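You operate a simulated robot arm through the tools that you are given. There is no shell and no other tool.

Carry out the task below with a simulated robot arm. There is one attempt and no reset: what you move stays moved.

## Task
Measure the distance between the two holes of the block on the glass.
Fine: zero on the small hole, then read on the big one; leave the block on the glass; keep power, computer, light and zoom as set.

It is judged by the outcome, as a careful person would: the job done as asked, and still so three seconds after it is handed in. It fails if anything else is knocked over, pushed out of place, dropped, spilled or broken.

## Robot
A 7-joint arm with a fingered hand, fixed in place. Base frame: the origin is on the floor under the middle of its stand, x ahead of it, y to its left, z up; the work surface is at about z = 922. Lengths are in mm, angles in degrees, forces in N, time in s.
It reaches about 1228 mm from its shoulder. Its first joint turns from -115.0 to 115.0 degrees. Payload 5 kg.
The tool frame sits at the grasp point between the pads (the TCP): z along the fingers, y along the line on which they close. The tips reach 32 mm beyond it. The gripper opens to 160 mm; its body begins 89 mm behind the TCP. The gripper is a hand of 4 fingers: y runs from the thumb to the fingers, the wrist lies at [0, 0, -267] in the tool frame, and closing takes about 1.5 s.
Orientation is that of the tool frame in the base frame, as a unit quaternion [x, y, z, w]. With the fingers straight down and closing along the base's y, the tool's x points along the base's -x, its y along +y and its z along -z.

## Interface
- The arm moves only by the tool nudge_tool. Its argument "commands" is one flat list of numbers, 7 for each row, row after row: the shift along the tool's x, y, z in mm, then the turn, a rotation vector about the tool's x, y, z in degrees, then the finger opening in mm, from 0 to 160. In form: [tx, ty, tz, rx, ry, rz, hand, tx, ty, tz, rx, ry, rz, hand, ...]. A call has 1 to 20 rows; each row shifts and turns the commanded pose from where the row before left it, along the tool's axes as they then stand. A row lasts 0.2 s, in which the tool goes at most 50 mm and 8.6 degrees; a call with a longer step from one row to the next is refused whole, and so is a gripper value outside its range. Where a pose cannot be reached the arm comes as near as it can. A force on the tool above 40 N (or 10 N above the force at the start of the call, whichever is more), or a blocked arm, ends the call early, and 0.2 s more pass. Each finger travels about 45 mm/s and halts on what it meets, pressing with about 26 N; the grip force reading is that of the motor and also rises with nothing between the fingers. The clock runs only during rows and for 0.2 s after the last one: add rows that do not move to give the fingers time. The reply holds the time, the measured pose of the TCP, the force on the tool along the base axes, the opening and the grip force, in the units named above and with some noise, with the torque about the TCP (base axes, N m) and any sound that the robot's microphone picked up.
- Cameras (640 x 400 px; columns grow to the right, rows downward): "scene" is fixed at [50.1, 499.2, 1549.3]; the picture's right is [-0.74, -0.67, 0.00], its down [-0.18, 0.20, -0.96] and it looks along [0.65, -0.71, -0.26] (base axes); focal length 329 px, centre (320, 200). "wrist" rides on the gripper at [80, -4, -114] in the tool frame; the picture's right is [0.05, 1.00, 0.00], its down [-0.82, 0.04, -0.58] and it looks along [-0.58, 0.03, 0.82] (tool axes); focal length 265 px, centre (320, 200). There is no depth. A picture from a camera that has moved, and an enlarged one, comes with that camera's place and axes in the base frame and with its lens. The place of the scene camera against the robot may be out by one fixed shift of up to 18 mm in any direction.
- camera(camera): a new picture of that camera. The clock stands still meanwhile.
- raise_lower(by): slides the trunk up (or, below 0, down) by that many mm; the arm rides with it, the base frame stays. It gives what a move gives, with no picture.
- hand_shape(shape): the hand has 4 fingers and takes this shape, open, in about a second: jaw (thumb against the fingers, like two jaws); tri (thumb and two fingers); tip (a fingertip pinch); poke (one finger out to press); point (the index stretched); flat (the hand flat); cup (the hand cupped); fist (a fist). The gripper value then closes the fingers along that shape, each until it touches; the sizes above hold for jaw. It gives what a move gives, with no picture.
- enlarge(camera, box): a new picture of the part [left, top, right, bottom] of that camera's present view, enlarged. The clock stands still meanwhile.
- sign_off(): hands the job in; it is judged then, once.

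Nothing tells you positions but the pictures and the camera data. Unless the task says otherwise, let go and move clear before handing in.

The tools are called after "Call:" as name(argument=value, ...) on one line, values as JSON. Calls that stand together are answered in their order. nudge_tool: Moves the arm, as the interface text tells. Its arguments: {"type":"object","properties":{"commands":{"type":"array"}},"required":["commands"]} The other tools are called the same way: raise_lower (by) moves the trunk up or down; hand_shape (shape) gives the hand a shape; camera (camera) takes a picture; enlarge (camera, box) takes an enlarged picture of a part of a camera's view; sign_off () hands the job in.

At the start:

```text
t: 0.0
ee_pos: [547.5, -484.9, 1300.2]
ee_rot: [0.0, 1.0, -0.001, 0.0]
force: [0.3, 0.3, 0.2]
torque: [0.01, -0.05, 0.01]
gripper_width: 160.1
grasp_force: 0.0
shape: jaw
trunk travel left (down, up): [-650.0, 340.0]
```

scene: 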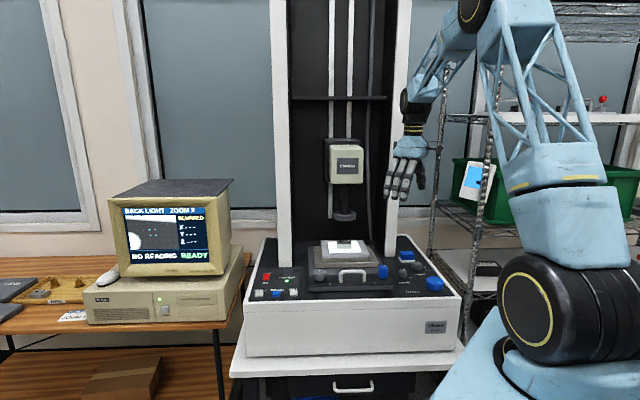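
wrist: 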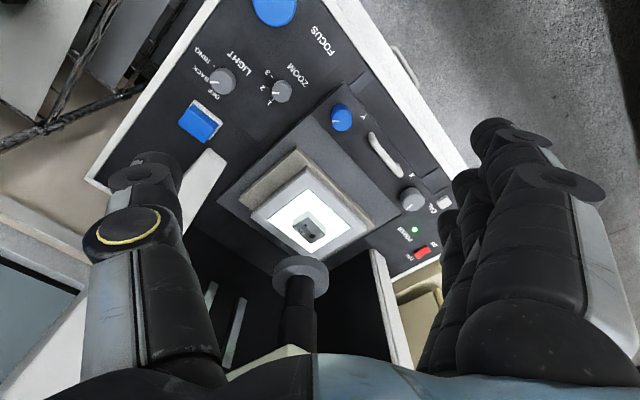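

I see a vision measuring machine with a stage, knobs and buttons on its panel, and a monitor on the left. I'll look closely at the panel and the screen first.

Call:
enlarge(camera="scene", box=[110, 180, 240, 280])

Call:
enlarge(camera="scene", box=[240, 220, 470, 365])

Call:
enlarge(camera="wrist", box=[160, 0, 480, 280])

```text
4.00 times, centred on (175, 230) of scene
camera zoom: at [50.1, 499.2, 1549.3], right [-0.74, -0.67, 0.0], down [-0.18, 0.2, -0.96], along [0.65, -0.71, -0.26], focal length 1316 px, centre (900, 80)
```

zoom: 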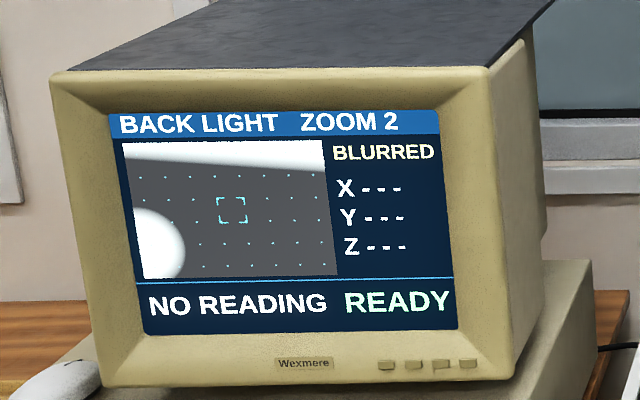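

```text
2.76 times, centred on (355, 292) of scene
camera zoom: at [50.1, 499.2, 1549.3], right [-0.74, -0.67, 0.0], down [-0.18, 0.2, -0.96], along [0.65, -0.71, -0.26], focal length 908 px, centre (223, -55)
```

zoom: 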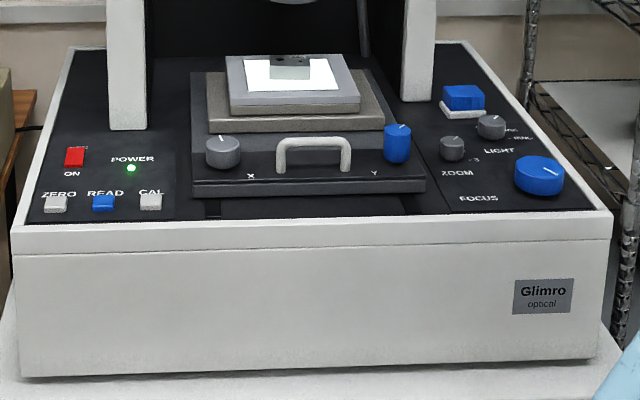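

```text
1.43 times, centred on (320, 140) of wrist
camera zoom: at [467.4, -490.0, 1411.7], right [-0.05, 1.0, 0.0], down [0.82, 0.04, 0.58], along [0.58, 0.03, -0.82], focal length 379 px, centre (320, 286)
```

zoom: 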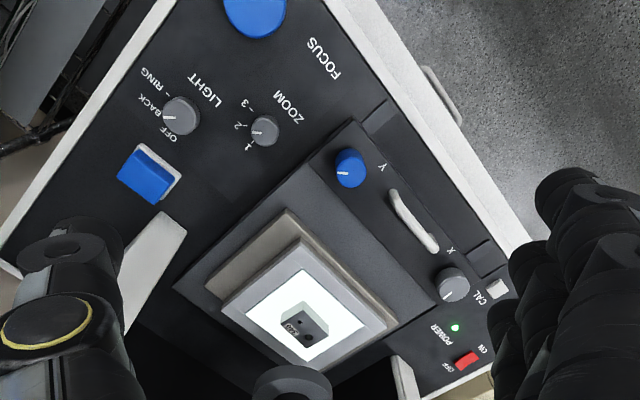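

The panel has ZERO/READ/CAL buttons on the left, X and Y knobs on the stage front, and zoom, light and focus on the right. I'll enlarge the block and the controls for a better look.

Call:
enlarge(camera="wrist", box=[270, 190, 350, 250])

Call:
enlarge(camera="wrist", box=[160, 0, 320, 150])

Call:
enlarge(camera="wrist", box=[320, 90, 460, 270])

Call:
enlarge(camera="scene", box=[300, 130, 450, 300])

Call:
enlarge(camera="scene", box=[0, 250, 120, 330])

```text
6.67 times, centred on (310, 220) of wrist
camera zoom: at [467.4, -490.0, 1411.7], right [-0.05, 1.0, 0.0], down [0.82, 0.04, 0.58], along [0.58, 0.03, -0.82], focal length 1769 px, centre (387, 67)
```

zoom: 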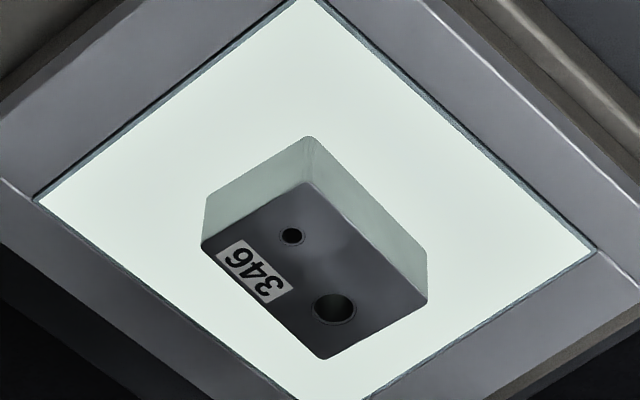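

```text
2.67 times, centred on (240, 75) of wrist
camera zoom: at [467.4, -490.0, 1411.7], right [-0.05, 1.0, 0.0], down [0.82, 0.04, 0.58], along [0.58, 0.03, -0.82], focal length 708 px, centre (533, 533)
```

zoom: 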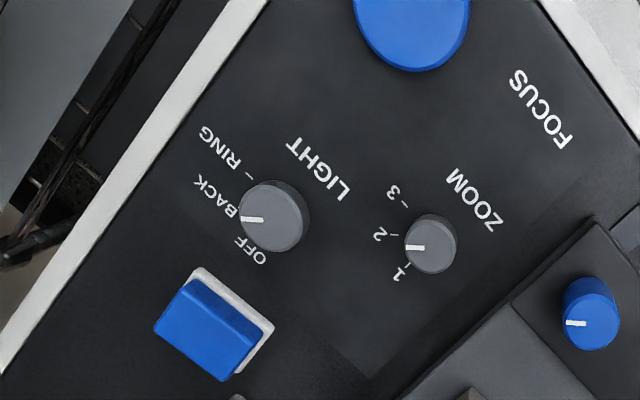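

```text
2.22 times, centred on (390, 180) of wrist
camera zoom: at [467.4, -490.0, 1411.7], right [-0.05, 1.0, 0.0], down [0.82, 0.04, 0.58], along [0.58, 0.03, -0.82], focal length 590 px, centre (164, 244)
```

zoom: 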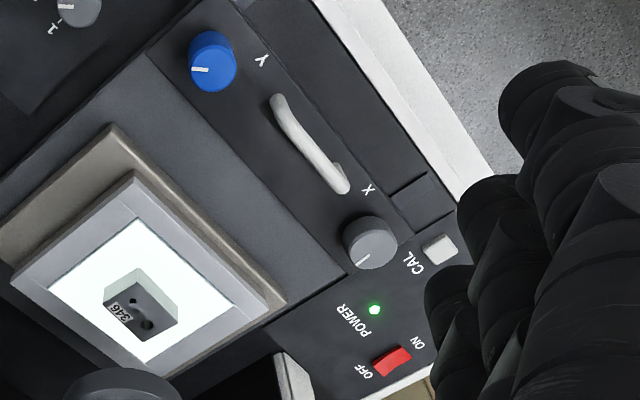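

```text
2.35 times, centred on (375, 215) of scene
camera zoom: at [50.1, 499.2, 1549.3], right [-0.74, -0.67, 0.0], down [-0.18, 0.2, -0.96], along [0.65, -0.71, -0.26], focal length 774 px, centre (191, 165)
```

zoom: 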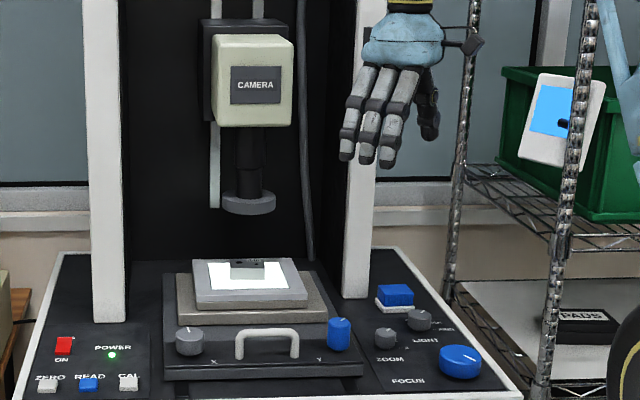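

```text
5.00 times, centred on (60, 290) of scene
camera zoom: at [50.1, 499.2, 1549.3], right [-0.74, -0.67, 0.0], down [-0.18, 0.2, -0.96], along [0.65, -0.71, -0.26], focal length 1645 px, centre (1620, -250)
```

zoom: 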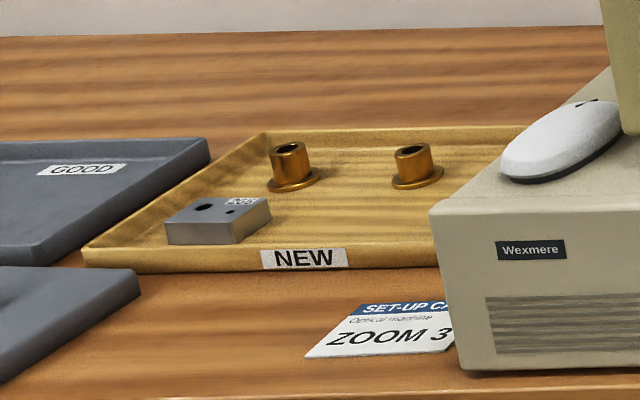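

The block on the glass has its small hole to the right front and its big hole to the left back. The screen shows part of the big hole, and it is blurred. I'll move the hand sideways over the front of the machine to get a second viewpoint for locating the controls.

Call:
nudge_tool(commands=[-20, 33, 10, 0, 0, 0, 160, -20, 33, 10, 0, 0, 0, 160, -20, 33, 10, 0, 0, 0, 160, -20, 33, 10, 0, 0, 0, 160, -20, 33, 10, 0, 0, 0, 160, 0, 0, 0, 0, 0, 0, 160])

Call:
camera(camera="wrist")

Call:
camera(camera="scene")

```text
t: 1.4
ee_pos: [646.5, -322.1, 1250.1]
ee_rot: [0.001, 1.0, 0.0, -0.001]
force: [-0.7, -0.3, -0.7]
torque: [0.01, 0.05, -0.01]
gripper_width: 159.9
grasp_force: 0.1
shape: jaw
trunk travel left (down, up): [-650.0, 340.0]
```

```text
taken
camera wrist: at [566.8, -327.3, 1362.9], right [-0.05, 1.0, 0.0], down [0.82, 0.04, 0.58], along [0.58, 0.03, -0.82], focal length 265 px, centre (320, 200)
```

wrist: 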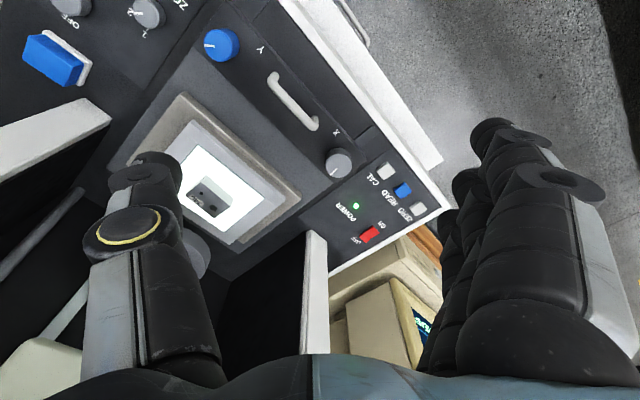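

```text
taken
```

scene: 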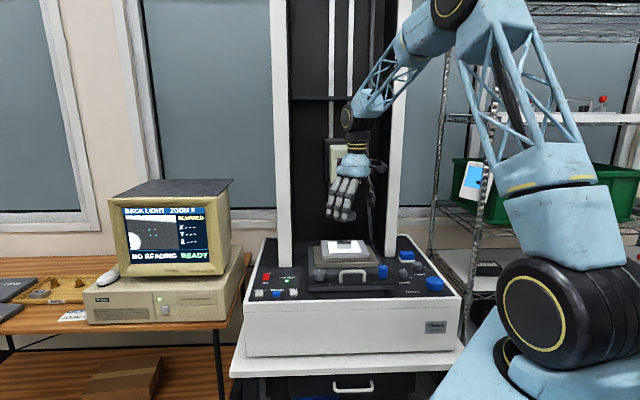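

The hand is now over the front of the stage and all the controls are in view. I'll enlarge parts of this view to get exact pixel positions.

Call:
enlarge(camera="wrist", box=[310, 130, 450, 250])

Call:
enlarge(camera="wrist", box=[190, 10, 350, 130])

Call:
enlarge(camera="wrist", box=[130, 90, 310, 250])

```text
3.33 times, centred on (380, 190) of wrist
camera zoom: at [566.8, -327.3, 1362.9], right [-0.05, 1.0, 0.0], down [0.82, 0.04, 0.58], along [0.58, 0.03, -0.82], focal length 885 px, centre (120, 233)
```

zoom: 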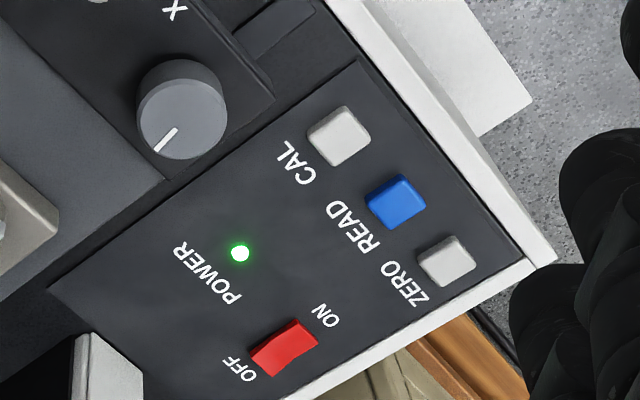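

```text
3.33 times, centred on (270, 70) of wrist
camera zoom: at [566.8, -327.3, 1362.9], right [-0.05, 1.0, 0.0], down [0.82, 0.04, 0.58], along [0.58, 0.03, -0.82], focal length 885 px, centre (487, 633)
```

zoom: 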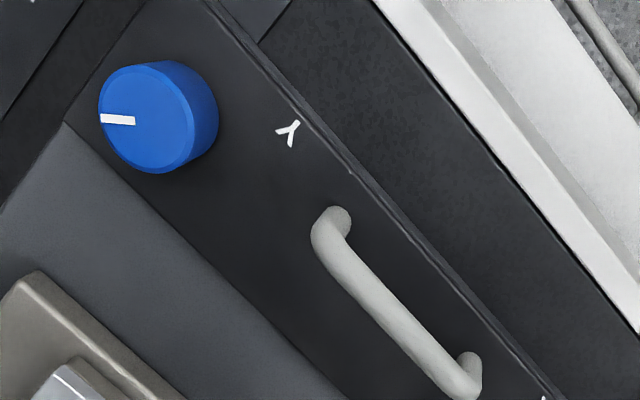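

```text
2.50 times, centred on (220, 170) of wrist
camera zoom: at [566.8, -327.3, 1362.9], right [-0.05, 1.0, 0.0], down [0.82, 0.04, 0.58], along [0.58, 0.03, -0.82], focal length 664 px, centre (570, 275)
```

zoom: 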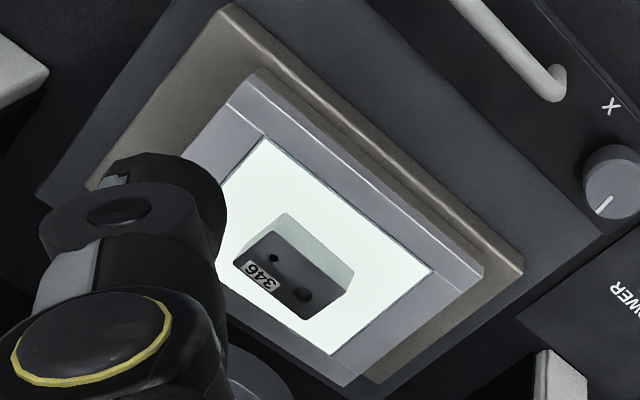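

From the two views I place the X knob top at about (763, -287, 985), the Y knob at (604, -448, 995), and the buttons near z = 921 at ZERO (884, -108), READ (843, -148) and CAL (801, -190). Next I'll partly close the fingers in free air to see how they sit.

Call:
nudge_tool(commands=[0, 0, 0, 0, 0, 0, 70, 0, 0, 0, 0, 0, 0, 70, 0, 0, 0, 0, 0, 0, 70, 0, 0, 0, 0, 0, 0, 70, 0, 0, 0, 0, 0, 0, 70])

Call:
camera(camera="wrist")

Call:
enlarge(camera="scene", box=[310, 120, 420, 250])

```text
t: 2.6
ee_pos: [647.1, -322.1, 1250.0]
ee_rot: [0.0, 1.0, 0.0, 0.0]
force: [-0.4, -0.1, 0.0]
torque: [-0.01, 0.01, 0.0]
gripper_width: 70.8
grasp_force: 0.0
shape: jaw
trunk travel left (down, up): [-650.0, 340.0]
```

```text
taken
camera wrist: at [567.0, -327.0, 1362.9], right [-0.05, 1.0, 0.0], down [0.82, 0.04, 0.58], along [0.58, 0.03, -0.82], focal length 265 px, centre (320, 200)
```

wrist: 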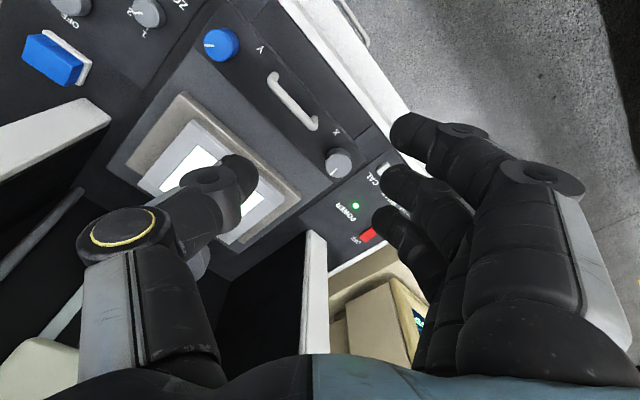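

```text
3.08 times, centred on (365, 185) of scene
camera zoom: at [50.1, 499.2, 1549.3], right [-0.74, -0.67, 0.0], down [-0.18, 0.2, -0.96], along [0.65, -0.71, -0.26], focal length 1012 px, centre (182, 246)
```

zoom: 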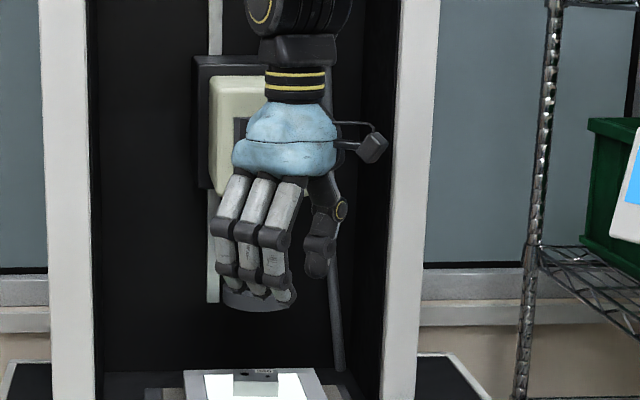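

Three fingers sit on the +y side and the thumb on the -y side. I'll move over the X knob with a moderate opening, stay above it, and check the alignment.

Call:
nudge_tool(commands=[-29, 8.8, 0, 0, 0, 0, 85, -29, 8.8, 0, 0, 0, 0, 85, -29, 8.8, 0, 0, 0, 0, 85, -29, 8.8, 0, 0, 0, 0, 85, 0, 0, 40, 0, 0, 0, 85, 0, 0, 40, 0, 0, 0, 85, 0, 0, 40, 0, 0, 0, 85, 0, 0, 40, 0, 0, 0, 85, 0, 0, 40, 0, 0, 0, 85, 0, 0, 0, 0, 0, 0, 85])

Call:
camera(camera="wrist")

Call:
enlarge(camera="scene", box=[240, 150, 400, 310])

```text
t: 4.8
ee_pos: [764.5, -287.0, 1046.5]
ee_rot: [0.0, 1.0, 0.0, 0.0]
force: [-0.1, 0.0, -0.6]
torque: [-0.01, 0.02, -0.03]
gripper_width: 84.0
grasp_force: 0.0
shape: jaw
trunk travel left (down, up): [-650.0, 340.0]
```

```text
taken
camera wrist: at [684.3, -291.6, 1159.8], right [-0.05, 1.0, 0.0], down [0.82, 0.04, 0.58], along [0.58, 0.03, -0.82], focal length 265 px, centre (320, 200)
```

wrist: 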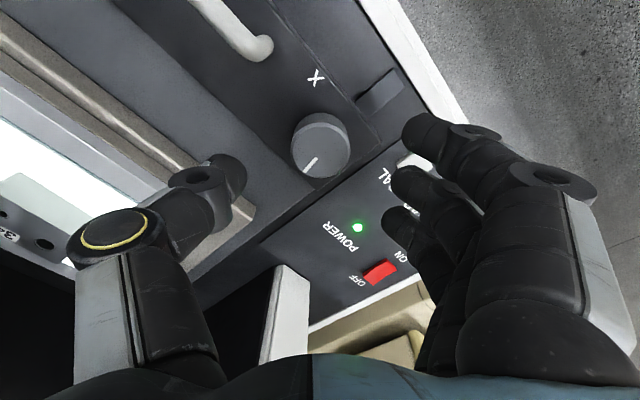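

```text
2.50 times, centred on (320, 230) of scene
camera zoom: at [50.1, 499.2, 1549.3], right [-0.74, -0.67, 0.0], down [-0.18, 0.2, -0.96], along [0.65, -0.71, -0.26], focal length 822 px, centre (320, 125)
```

zoom: 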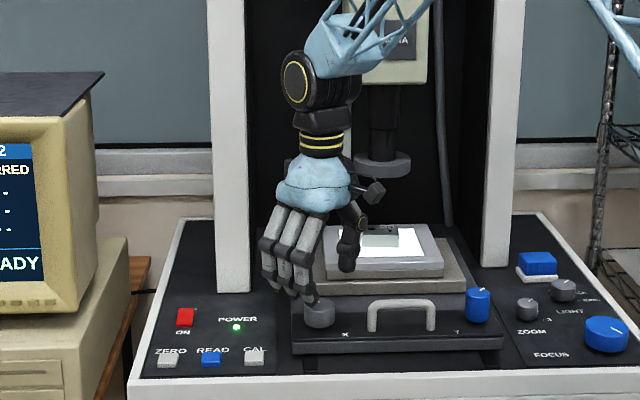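

The X knob lies just below the grasp point. I'll enlarge to fix its centre.

Call:
enlarge(camera="wrist", box=[260, 90, 420, 190])

Call:
enlarge(camera="scene", box=[110, 190, 240, 275])

```text
4.00 times, centred on (340, 140) of wrist
camera zoom: at [684.3, -291.6, 1159.8], right [-0.05, 1.0, 0.0], down [0.82, 0.04, 0.58], along [0.58, 0.03, -0.82], focal length 1062 px, centre (240, 440)
```

zoom: 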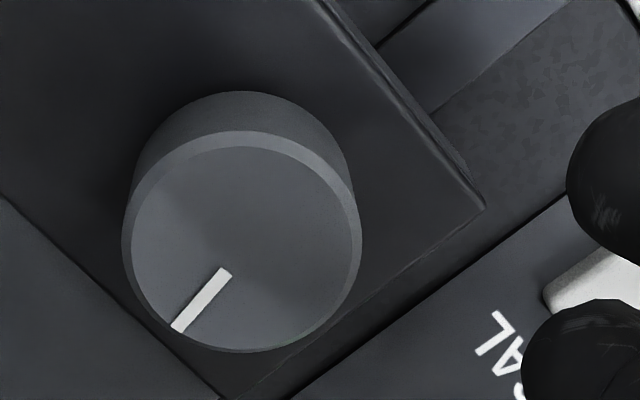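

```text
4.71 times, centred on (175, 232) of scene
camera zoom: at [50.1, 499.2, 1549.3], right [-0.74, -0.67, 0.0], down [-0.18, 0.2, -0.96], along [0.65, -0.71, -0.26], focal length 1548 px, centre (1002, 47)
```

zoom: 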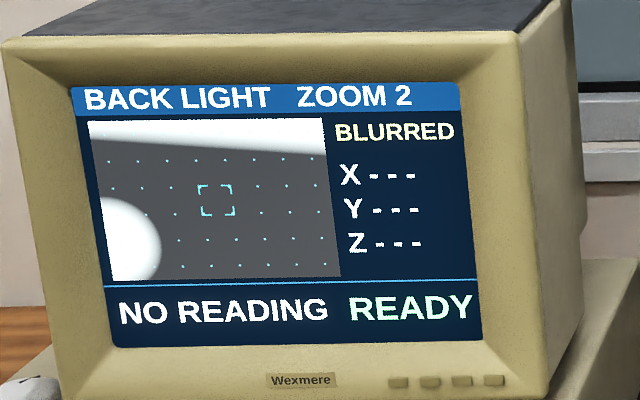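

The X knob centre is at (764, -287), its top at about z = 985, with a radius of about 21 and its base near z = 963. I'll go down around it with the fingers open.

Call:
nudge_tool(commands=[0, 0, 10, 0, 0, 0, 80, 0, 0, 10, 0, 0, 0, 80, 0, 0, 10, 0, 0, 0, 80, 0, 0, 8, 0, 0, 0, 80, 0, 0, 0, 0, 0, 0, 80])

Call:
camera(camera="wrist")

Call:
enlarge(camera="scene", box=[280, 210, 380, 310])

```text
t: 6.0
ee_pos: [762.2, -285.0, 1010.8]
ee_rot: [-0.001, 1.0, 0.0, 0.0]
force: [0.3, 0.6, 0.5]
torque: [0.01, 0.02, 0.01]
gripper_width: 81.0
grasp_force: 0.0
shape: jaw
trunk travel left (down, up): [-650.0, 340.0]
```

```text
taken
camera wrist: at [683.3, -289.8, 1122.7], right [-0.05, 1.0, 0.0], down [0.82, 0.04, 0.58], along [0.58, 0.03, -0.82], focal length 265 px, centre (320, 200)
```

wrist: 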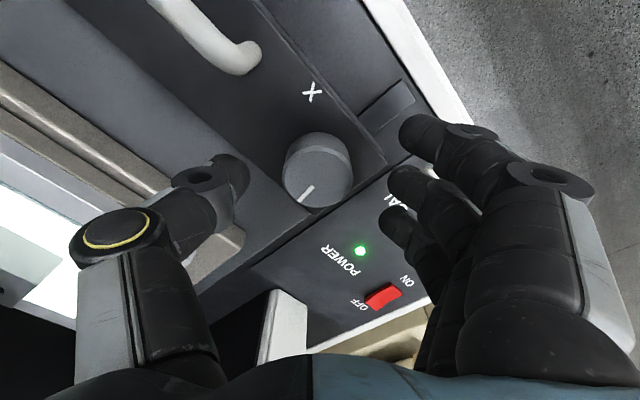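

```text
4.00 times, centred on (330, 260) of scene
camera zoom: at [50.1, 499.2, 1549.3], right [-0.74, -0.67, 0.0], down [-0.18, 0.2, -0.96], along [0.65, -0.71, -0.26], focal length 1316 px, centre (280, -40)
```

zoom: 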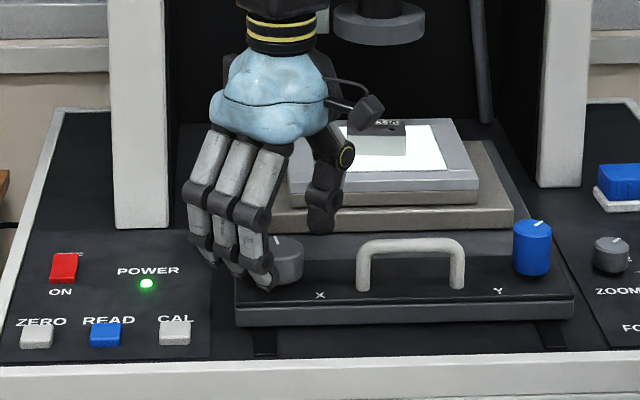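

The fingers straddle the X knob. I'll centre slightly, go 5 mm lower and close gently on it.

Call:
nudge_tool(commands=[0, -2, 5, 0, 0, 0, 80, 0, 0, 0, 0, 0, 0, 60, 0, 0, 0, 0, 0, 0, 45, 0, 0, 0, 0, 0, 0, 36, 0, 0, 0, 0, 0, 0, 30, 0, 0, 0, 0, 0, 0, 30, 0, 0, 0, 0, 0, 0, 30])

Call:
camera(camera="wrist")

Call:
enlarge(camera="scene", box=[280, 210, 380, 310])

```text
t: 7.6
ee_pos: [763.7, -289.3, 1005.0]
ee_rot: [0.0, 1.0, 0.0, 0.0]
force: [1.5, -2.2, -1.8]
torque: [-0.04, -0.07, 0.04]
gripper_width: 22.6
grasp_force: 21.0
shape: jaw
trunk travel left (down, up): [-650.0, 340.0]
```

```text
taken
camera wrist: at [683.9, -292.5, 1117.6], right [-0.05, 1.0, 0.0], down [0.82, 0.04, 0.58], along [0.58, 0.03, -0.82], focal length 265 px, centre (320, 200)
```

wrist: 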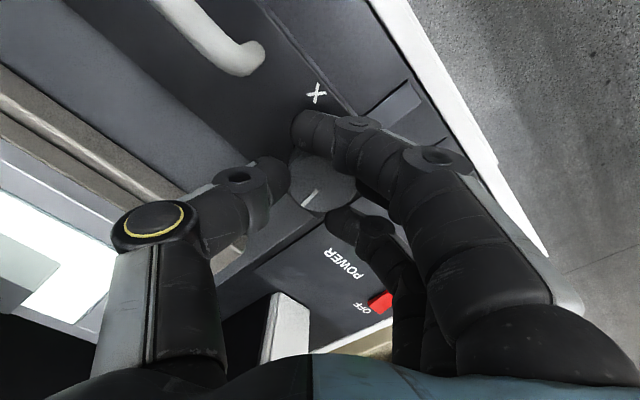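

```text
4.00 times, centred on (330, 260) of scene
camera zoom: at [50.1, 499.2, 1549.3], right [-0.74, -0.67, 0.0], down [-0.18, 0.2, -0.96], along [0.65, -0.71, -0.26], focal length 1316 px, centre (280, -40)
```

zoom: 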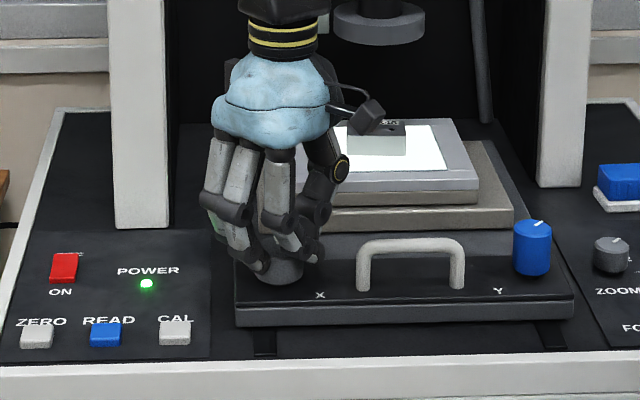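

The knob is gripped. I'll make a test turn of about 30 degrees about the tool axis and look at the screen.

Call:
nudge_tool(commands=[0, 0, 0, 0, 0, 6, 30, 0, 0, 0, 0, 0, 6, 30, 0, 0, 0, 0, 0, 6, 30, 0, 0, 0, 0, 0, 6, 30, 0, 0, 0, 0, 0, 6, 30, 0, 0, 0, 0, 0, 0, 30])

Call:
camera(camera="wrist")

Call:
enlarge(camera="scene", box=[110, 190, 240, 275])

```text
t: 9.0
ee_pos: [763.4, -287.8, 1004.7]
ee_rot: [0.26, 0.966, 0.0, -0.002]
force: [-2.0, 1.4, -4.7]
torque: [0.07, 0.0, 0.03]
gripper_width: 21.8
grasp_force: 26.2
shape: jaw
trunk travel left (down, up): [-650.0, 340.0]
```

```text
taken
camera wrist: at [692.1, -251.0, 1118.1], right [0.46, 0.89, 0.0], down [0.73, -0.37, 0.58], along [0.51, -0.26, -0.82], focal length 265 px, centre (320, 200)
```

wrist: 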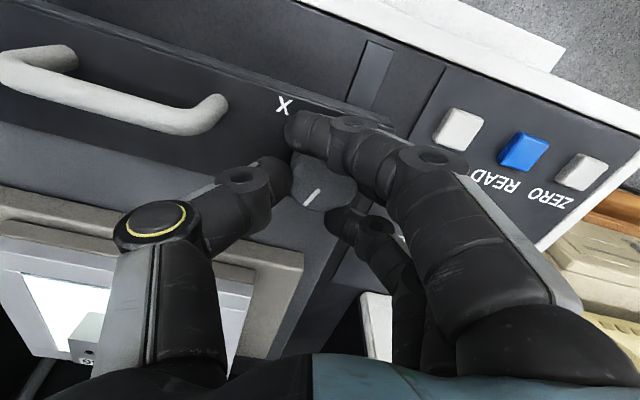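

```text
4.71 times, centred on (175, 232) of scene
camera zoom: at [50.1, 499.2, 1549.3], right [-0.74, -0.67, 0.0], down [-0.18, 0.2, -0.96], along [0.65, -0.71, -0.26], focal length 1548 px, centre (1002, 47)
```

zoom: 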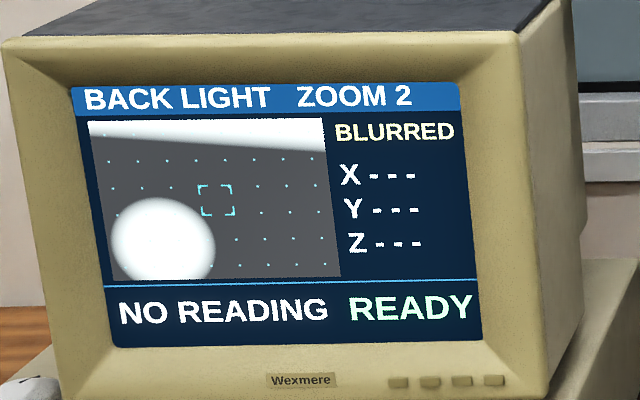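

The knob follows the hand. A 30 degree clockwise turn moved the image right by about half a hole, so the view is coarse per turn. The small hole lies to the right and below, so I need a counter-clockwise turn, and I'll turn back past the start.

Call:
nudge_tool(commands=[0, 0, 0, 0, 0, -6, 30, 0, 0, 0, 0, 0, -6, 30, 0, 0, 0, 0, 0, -6, 30, 0, 0, 0, 0, 0, -6, 30, 0, 0, 0, 0, 0, -6, 30, 0, 0, 0, 0, 0, -6, 30, 0, 0, 0, 0, 0, -6, 30, 0, 0, 0, 0, 0, -6, 30, 0, 0, 0, 0, 0, -6, 30, 0, 0, 0, 0, 0, -6, 30, 0, 0, 0, 0, 0, -6, 30, 0, 0, 0, 0, 0, 0, 30])

Call:
camera(camera="wrist")

Call:
enlarge(camera="scene", box=[110, 190, 240, 275])

```text
t: 11.6
ee_pos: [764.3, -289.0, 1005.3]
ee_rot: [-0.31, 0.951, 0.0, 0.0]
force: [9.8, -10.8, -1.3]
torque: [-0.31, -0.19, -0.07]
gripper_width: 22.1
grasp_force: 25.6
shape: jaw
trunk travel left (down, up): [-650.0, 340.0]
```

```text
taken
camera wrist: at [702.5, -339.5, 1118.2], right [-0.63, 0.78, 0.0], down [0.63, 0.51, 0.58], along [0.45, 0.36, -0.82], focal length 265 px, centre (320, 200)
```

wrist: 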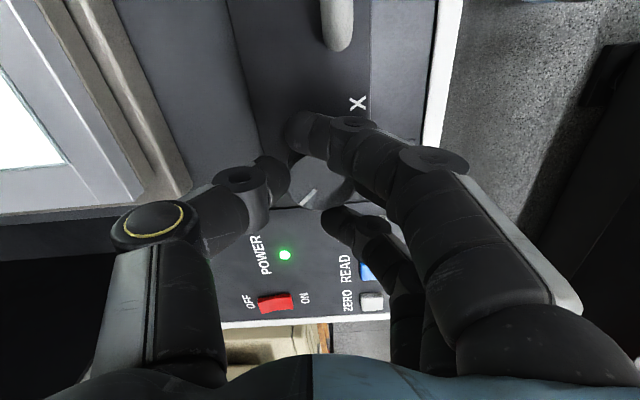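

```text
4.71 times, centred on (175, 232) of scene
camera zoom: at [50.1, 499.2, 1549.3], right [-0.74, -0.67, 0.0], down [-0.18, 0.2, -0.96], along [0.65, -0.71, -0.26], focal length 1548 px, centre (1002, 47)
```

zoom: 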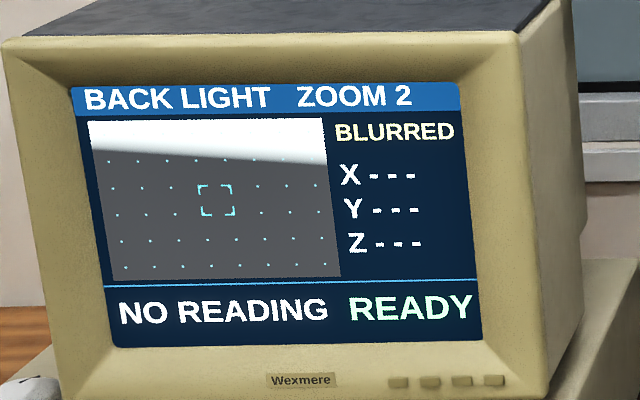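

The image has moved left as wanted. I'll turn another 30 degrees counter-clockwise.

Call:
nudge_tool(commands=[0, 0, 0, 0, 0, -6, 30, 0, 0, 0, 0, 0, -6, 30, 0, 0, 0, 0, 0, -6, 30, 0, 0, 0, 0, 0, -6, 30, 0, 0, 0, 0, 0, -6, 30, 0, 0, 0, 0, 0, 0, 30])

Call:
enlarge(camera="scene", box=[110, 190, 240, 275])

Call:
enlarge(camera="scene", box=[260, 190, 420, 310])

```text
t: 13.0
ee_pos: [764.7, -286.9, 1005.4]
ee_rot: [-0.545, 0.839, 0.0, 0.0]
force: [13.7, -12.4, 3.4]
torque: [-0.38, -0.49, -0.08]
gripper_width: 22.6
grasp_force: 26.2
shape: jaw
trunk travel left (down, up): [-650.0, 340.0]
```

```text
4.71 times, centred on (175, 232) of scene
camera zoom: at [50.1, 499.2, 1549.3], right [-0.74, -0.67, 0.0], down [-0.18, 0.2, -0.96], along [0.65, -0.71, -0.26], focal length 1548 px, centre (1002, 47)
```

zoom: 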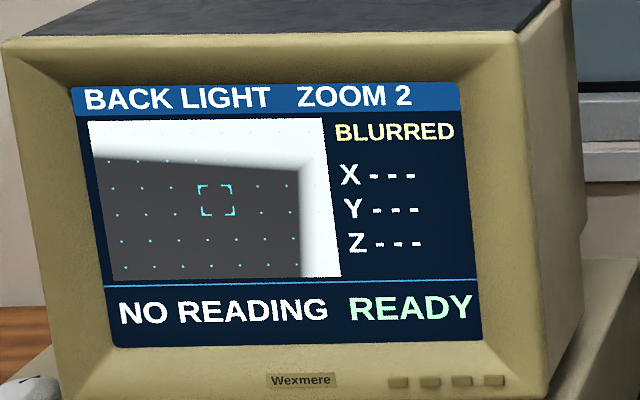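

```text
3.33 times, centred on (340, 250) of scene
camera zoom: at [50.1, 499.2, 1549.3], right [-0.74, -0.67, 0.0], down [-0.18, 0.2, -0.96], along [0.65, -0.71, -0.26], focal length 1097 px, centre (253, 33)
```

zoom: 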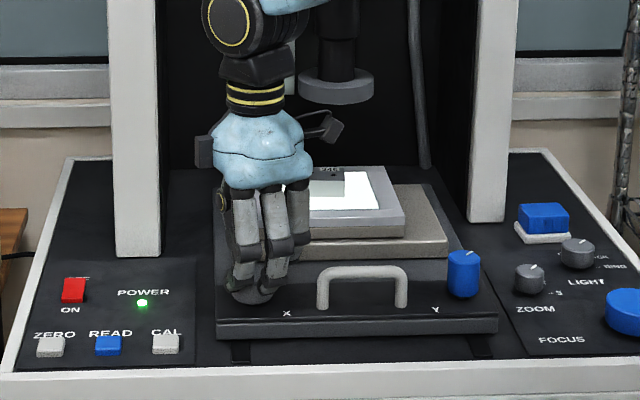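

The screen now shows the block's back-right corner, so the small hole lies below the view and slightly left. I'll release X, rise, turn back to the neutral angle and go over to the Y knob.

Call:
nudge_tool(commands=[0, 0, 0, 0, 0, 0, 50, 0, 0, 0, 0, 0, 0, 70, 0, 0, 0, 0, 0, 0, 85, 0, 0, 0, 0, 0, 0, 85, 0, 0, 0, 0, 0, 0, 85, 0, 0, 0, 0, 0, 0, 85, 0, 0, -15, 0, 0, 0, 85, 0, 0, -20, 0, 0, 0, 85, 0, 0, -25, 0, 0, 0, 85, 0, 0, 0, 0, 0, 8.25, 85, 0, 0, 0, 0, 0, 8.25, 85, 0, 0, 0, 0, 0, 8.25, 85, 0, 0, 0, 0, 0, 8.25, 85, 0, 0, 0, 0, 0, 8.25, 85, 0, 0, 0, 0, 0, 8.25, 85, 0, 0, 0, 0, 0, 8.25, 85, 0, 0, 0, 0, 0, 8.25, 85, 0, 0, 0, 0, 0, 0, 85])

Call:
nudge_tool(commands=[31.8, -32.3, 0, 0, 0, 0, 85, 31.8, -32.3, 0, 0, 0, 0, 85, 31.8, -32.3, 0, 0, 0, 0, 85, 31.8, -32.3, 0, 0, 0, 0, 85, 31.8, -32.3, 0, 0, 0, 0, 85, 0, 0, 0, 0, 0, 0, 85])

Call:
camera(camera="wrist")

Call:
enlarge(camera="scene", box=[110, 190, 240, 275])

```text
t: 16.8
ee_pos: [763.2, -287.2, 1065.8]
ee_rot: [0.0, 1.0, 0.0, 0.0]
force: [1.4, -0.6, -0.3]
torque: [0.03, -0.01, 0.03]
gripper_width: 84.3
grasp_force: 0.0
shape: jaw
trunk travel left (down, up): [-650.0, 340.0]
```

```text
t: 18.2
ee_pos: [603.9, -445.8, 1068.4]
ee_rot: [0.0, 1.0, 0.0, 0.0]
force: [0.7, -0.2, 0.0]
torque: [0.03, 0.0, -0.03]
gripper_width: 84.2
grasp_force: 0.1
shape: jaw
trunk travel left (down, up): [-650.0, 340.0]
```

```text
taken
camera wrist: at [523.4, -451.0, 1180.7], right [-0.05, 1.0, 0.0], down [0.82, 0.04, 0.58], along [0.58, 0.03, -0.82], focal length 265 px, centre (320, 200)
```

wrist: 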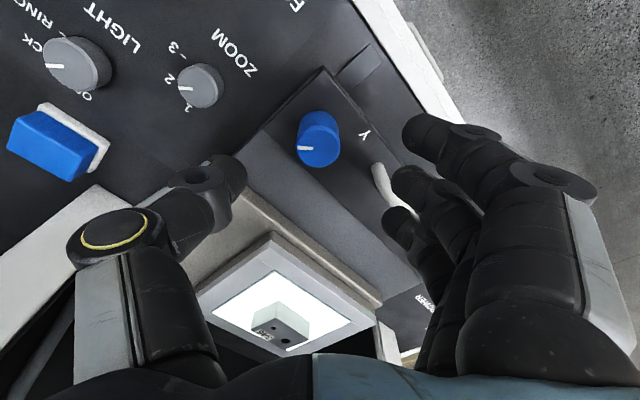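

```text
4.71 times, centred on (175, 232) of scene
camera zoom: at [50.1, 499.2, 1549.3], right [-0.74, -0.67, 0.0], down [-0.18, 0.2, -0.96], along [0.65, -0.71, -0.26], focal length 1548 px, centre (1002, 47)
```

zoom: 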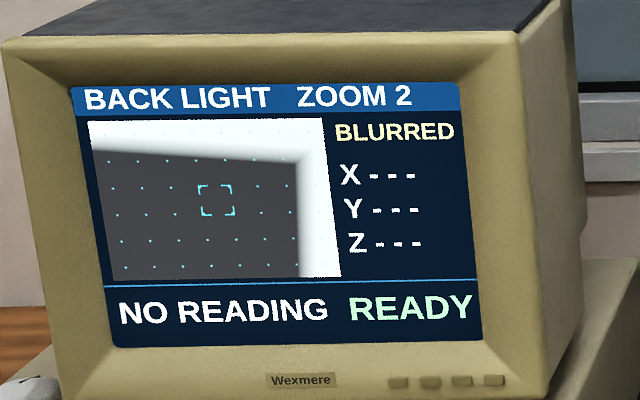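

I'm above the Y knob now. I'll enlarge to find its centre.

Call:
enlarge(camera="wrist", box=[260, 80, 380, 190])

Call:
enlarge(camera="wrist", box=[180, 230, 400, 370])

```text
3.64 times, centred on (320, 135) of wrist
camera zoom: at [523.4, -451.0, 1180.7], right [-0.05, 1.0, 0.0], down [0.82, 0.04, 0.58], along [0.58, 0.03, -0.82], focal length 965 px, centre (320, 436)
```

zoom: 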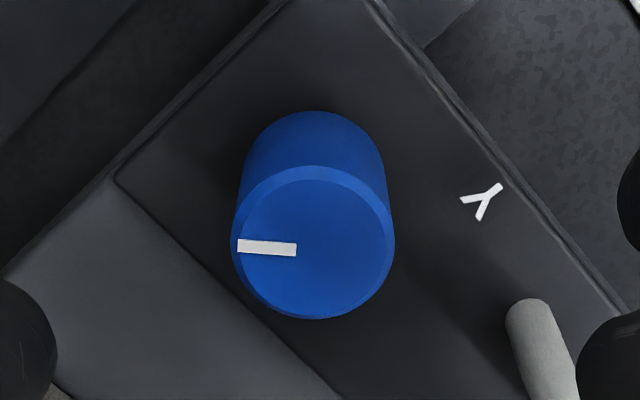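

```text
2.86 times, centred on (290, 300) of wrist
camera zoom: at [523.4, -451.0, 1180.7], right [-0.05, 1.0, 0.0], down [0.82, 0.04, 0.58], along [0.58, 0.03, -0.82], focal length 758 px, centre (406, -86)
```

zoom: 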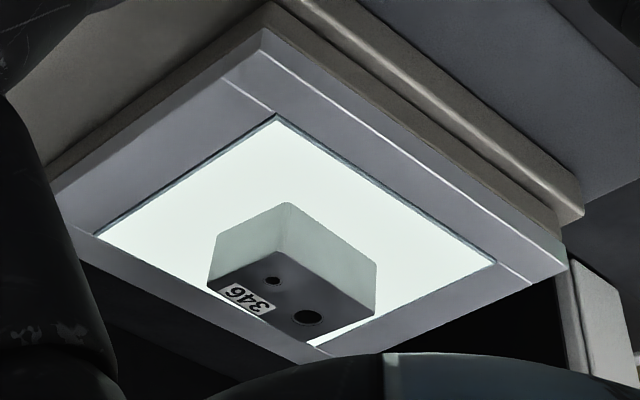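

The Y knob centre is (605, -448) with its top near z = 995 and a radius of about 17. I'll swing the hand 40 degrees so the fingers stay away from the handle, narrow the opening, descend and grip.

Call:
nudge_tool(commands=[0, 0, 0, 0, 0, -8, 75, 0, 0, 0, 0, 0, -8, 65, 0, 0, 0, 0, 0, -8, 65, 0, 0, 0, 0, 0, -8, 65, 0, 0, 0, 0, 0, -8, 65, 0, 0, 15, 0, 0, 0, 65, 0, 0, 15, 0, 0, 0, 65, 0, 0, 12, 0, 0, 0, 65, 0, 0, 8, 0, 0, 0, 65, 0, 0, 8, 0, 0, 0, 65, 0, 0, 0, 0, 0, 0, 65])

Call:
camera(camera="wrist")

Call:
enlarge(camera="scene", box=[310, 190, 450, 310])

```text
t: 20.6
ee_pos: [604.0, -448.8, 1008.3]
ee_rot: [-0.342, 0.94, 0.0, 0.0]
force: [-1.2, 0.1, 0.9]
torque: [-0.01, 0.02, -0.02]
gripper_width: 65.6
grasp_force: 0.0
shape: jaw
trunk travel left (down, up): [-650.0, 340.0]
```

```text
taken
camera wrist: at [545.1, -503.7, 1121.2], right [-0.68, 0.73, 0.0], down [0.6, 0.56, 0.58], along [0.42, 0.39, -0.82], focal length 265 px, centre (320, 200)
```

wrist: 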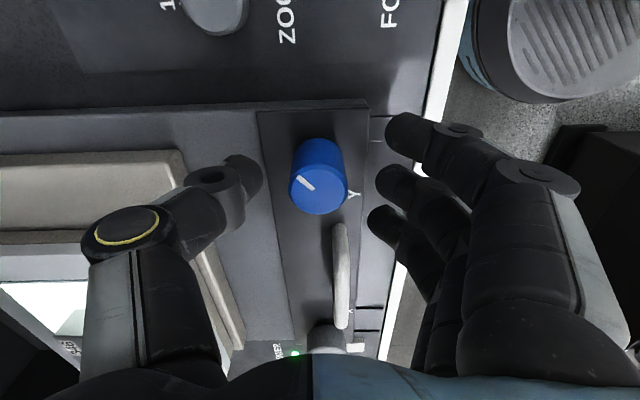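

```text
3.33 times, centred on (380, 250) of scene
camera zoom: at [50.1, 499.2, 1549.3], right [-0.74, -0.67, 0.0], down [-0.18, 0.2, -0.96], along [0.65, -0.71, -0.26], focal length 1097 px, centre (120, 33)
```

zoom: 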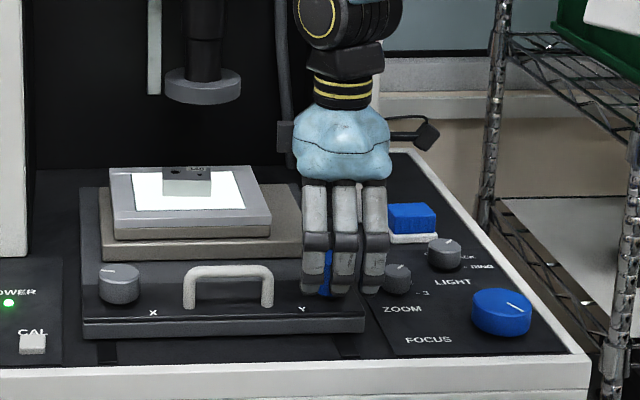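

The fingers straddle the Y knob, clear of the handle and the zoom knob. I'll close on it and try a 20 degree turn.

Call:
nudge_tool(commands=[0, 0, 0, 0, 0, 0, 50, 0, 0, 0, 0, 0, 0, 35, 0, 0, 0, 0, 0, 0, 25, 0, 0, 0, 0, 0, 0, 20, 0, 0, 0, 0, 0, 0, 20, 0, 0, 0, 0, 0, 0, 20, 0, 0, 0, 0, 0, 0, 20])

Call:
nudge_tool(commands=[0, 0, 0, 0, 0, 5, 20, 0, 0, 0, 0, 0, 5, 20, 0, 0, 0, 0, 0, 5, 20, 0, 0, 0, 0, 0, 5, 20, 0, 0, 0, 0, 0, 0, 20])

Call:
camera(camera="wrist")

Call:
enlarge(camera="scene", box=[110, 190, 240, 275])

```text
t: 22.2
ee_pos: [604.2, -449.2, 1007.4]
ee_rot: [-0.342, 0.94, 0.0, 0.0]
force: [7.8, -8.9, -1.7]
torque: [-0.08, -0.09, -0.04]
gripper_width: 12.1
grasp_force: 26.0
shape: jaw
trunk travel left (down, up): [-650.0, 340.0]
```

```text
t: 23.4
ee_pos: [604.1, -449.1, 1006.7]
ee_rot: [-0.174, 0.985, 0.0, 0.0]
force: [3.5, -8.8, -0.1]
torque: [-0.06, -0.03, 0.0]
gripper_width: 12.2
grasp_force: 25.7
shape: jaw
trunk travel left (down, up): [-650.0, 340.0]
```

```text
taken
camera wrist: at [530.1, -481.3, 1120.8], right [-0.39, 0.92, 0.0], down [0.75, 0.32, 0.58], along [0.53, 0.22, -0.82], focal length 265 px, centre (320, 200)
```

wrist: 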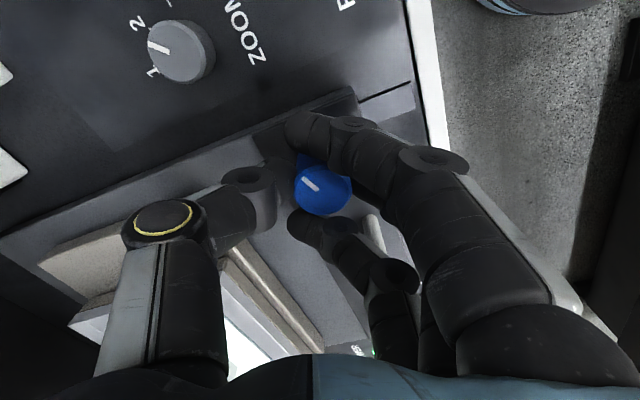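

```text
4.71 times, centred on (175, 232) of scene
camera zoom: at [50.1, 499.2, 1549.3], right [-0.74, -0.67, 0.0], down [-0.18, 0.2, -0.96], along [0.65, -0.71, -0.26], focal length 1548 px, centre (1002, 47)
```

zoom: 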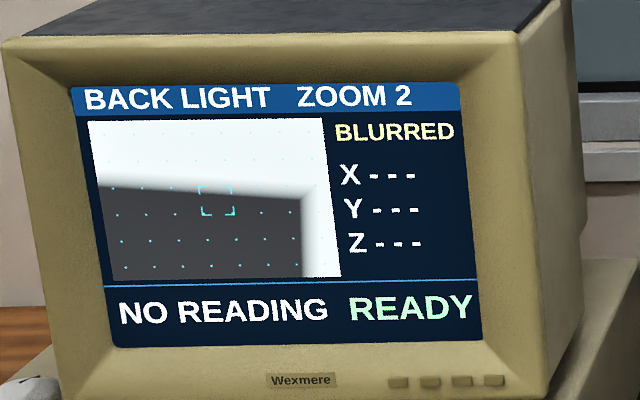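

A clockwise turn moves the image down, and I need it to go up by about 180 px here, so I'll turn counter-clockwise in stages.

Call:
nudge_tool(commands=[0, 0, 0, 0, 0, -6, 20, 0, 0, 0, 0, 0, -6, 20, 0, 0, 0, 0, 0, -6, 20, 0, 0, 0, 0, 0, -6, 20, 0, 0, 0, 0, 0, -6, 20, 0, 0, 0, 0, 0, -6, 20, 0, 0, 0, 0, 0, -6, 20, 0, 0, 0, 0, 0, -6, 20, 0, 0, 0, 0, 0, -6, 20, 0, 0, 0, 0, 0, -6, 20, 0, 0, 0, 0, 0, 0, 20])

Call:
enlarge(camera="scene", box=[110, 190, 240, 275])

Call:
enlarge(camera="scene", box=[310, 190, 450, 310])

```text
t: 25.8
ee_pos: [605.1, -449.6, 1006.8]
ee_rot: [-0.644, 0.765, 0.001, 0.002]
force: [16.8, -9.8, 2.1]
torque: [-0.18, -0.3, -0.04]
gripper_width: 12.4
grasp_force: 26.4
shape: jaw
trunk travel left (down, up): [-650.0, 340.0]
```

```text
4.71 times, centred on (175, 232) of scene
camera zoom: at [50.1, 499.2, 1549.3], right [-0.74, -0.67, 0.0], down [-0.18, 0.2, -0.96], along [0.65, -0.71, -0.26], focal length 1548 px, centre (1002, 47)
```

zoom: 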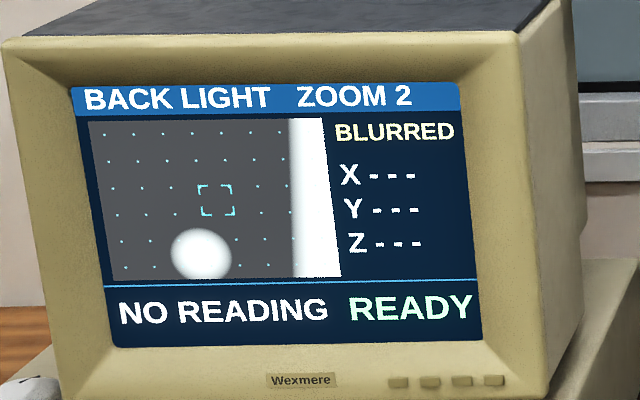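

```text
3.33 times, centred on (380, 250) of scene
camera zoom: at [50.1, 499.2, 1549.3], right [-0.74, -0.67, 0.0], down [-0.18, 0.2, -0.96], along [0.65, -0.71, -0.26], focal length 1097 px, centre (120, 33)
```

zoom: 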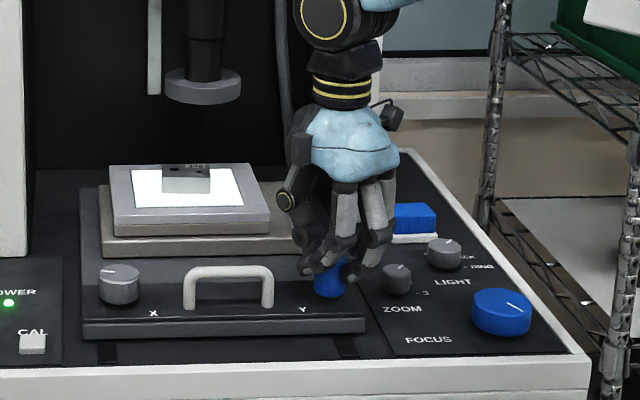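

The small hole is in view now, below the bracket and a little to the left. I'll turn about 31 degrees further counter-clockwise.

Call:
nudge_tool(commands=[0, 0, 0, 0, 0, -6, 20, 0, 0, 0, 0, 0, -6, 20, 0, 0, 0, 0, 0, -6, 20, 0, 0, 0, 0, 0, -6, 20, 0, 0, 0, 0, 0, -6, 20, 0, 0, 0, 0, 0, 0, 20])

Call:
enlarge(camera="scene", box=[110, 190, 240, 275])

```text
t: 26.6
ee_pos: [602.5, -455.3, 1023.4]
ee_rot: [0.718, -0.696, 0.011, 0.004]
force: [-7.8, -2.7, 37.7]
torque: [0.06, 0.46, 0.03]
gripper_width: 7.8
grasp_force: 25.8
shape: jaw
out of reach, approached as far as the arm can: row 3
trunk travel left (down, up): [-650.0, 340.0]
stopped in row 3: the force on the tool passed its limit at 69 N (the readings are from after the stop); the commanded pose is now the measured one
```

```text
4.71 times, centred on (175, 232) of scene
camera zoom: at [50.1, 499.2, 1549.3], right [-0.74, -0.67, 0.0], down [-0.18, 0.2, -0.96], along [0.65, -0.71, -0.26], focal length 1548 px, centre (1002, 47)
```

zoom: 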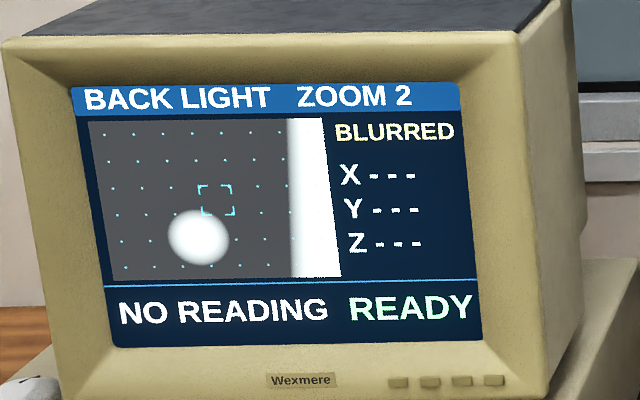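

The wrist reached its turning limit and pulled up along the knob, though nothing looks disturbed. I'll let go, lift, and turn back to a fresh angle before gripping again.

Call:
nudge_tool(commands=[0, 0, 0, 0, 0, 0, 30, 0, 0, 0, 0, 0, 0, 50, 0, 0, 0, 0, 0, 0, 65, 0, 0, 0, 0, 0, 0, 65, 0, 0, 0, 0, 0, 0, 65])

Call:
camera(camera="wrist")

Call:
enlarge(camera="scene", box=[310, 190, 450, 310])

```text
t: 27.0
ee_pos: [605.5, -453.3, 1025.3]
ee_rot: [0.718, -0.696, 0.013, 0.003]
force: [-6.6, 0.2, 38.6]
torque: [0.21, 0.1, 0.06]
gripper_width: 27.9
grasp_force: 0.0
shape: jaw
trunk travel left (down, up): [-650.0, 340.0]
stopped in row 2: the force on the tool passed its limit at 53 N (the readings are from after the stop); the commanded pose is now the measured one
```

```text
taken
camera wrist: at [610.8, -532.6, 1139.8], right [-1.0, -0.08, -0.01], down [-0.08, 0.83, 0.56], along [-0.04, 0.56, -0.83], focal length 265 px, centre (320, 200)
```

wrist: 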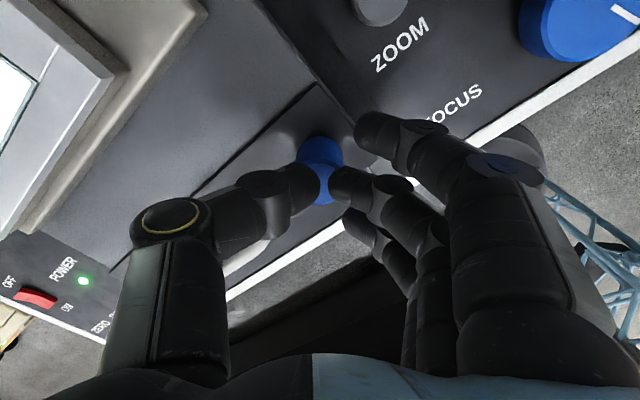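

```text
3.33 times, centred on (380, 250) of scene
camera zoom: at [50.1, 499.2, 1549.3], right [-0.74, -0.67, 0.0], down [-0.18, 0.2, -0.96], along [0.65, -0.71, -0.26], focal length 1097 px, centre (120, 33)
```

zoom: 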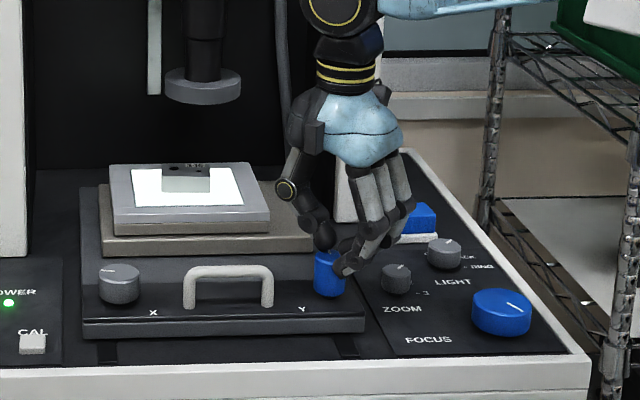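

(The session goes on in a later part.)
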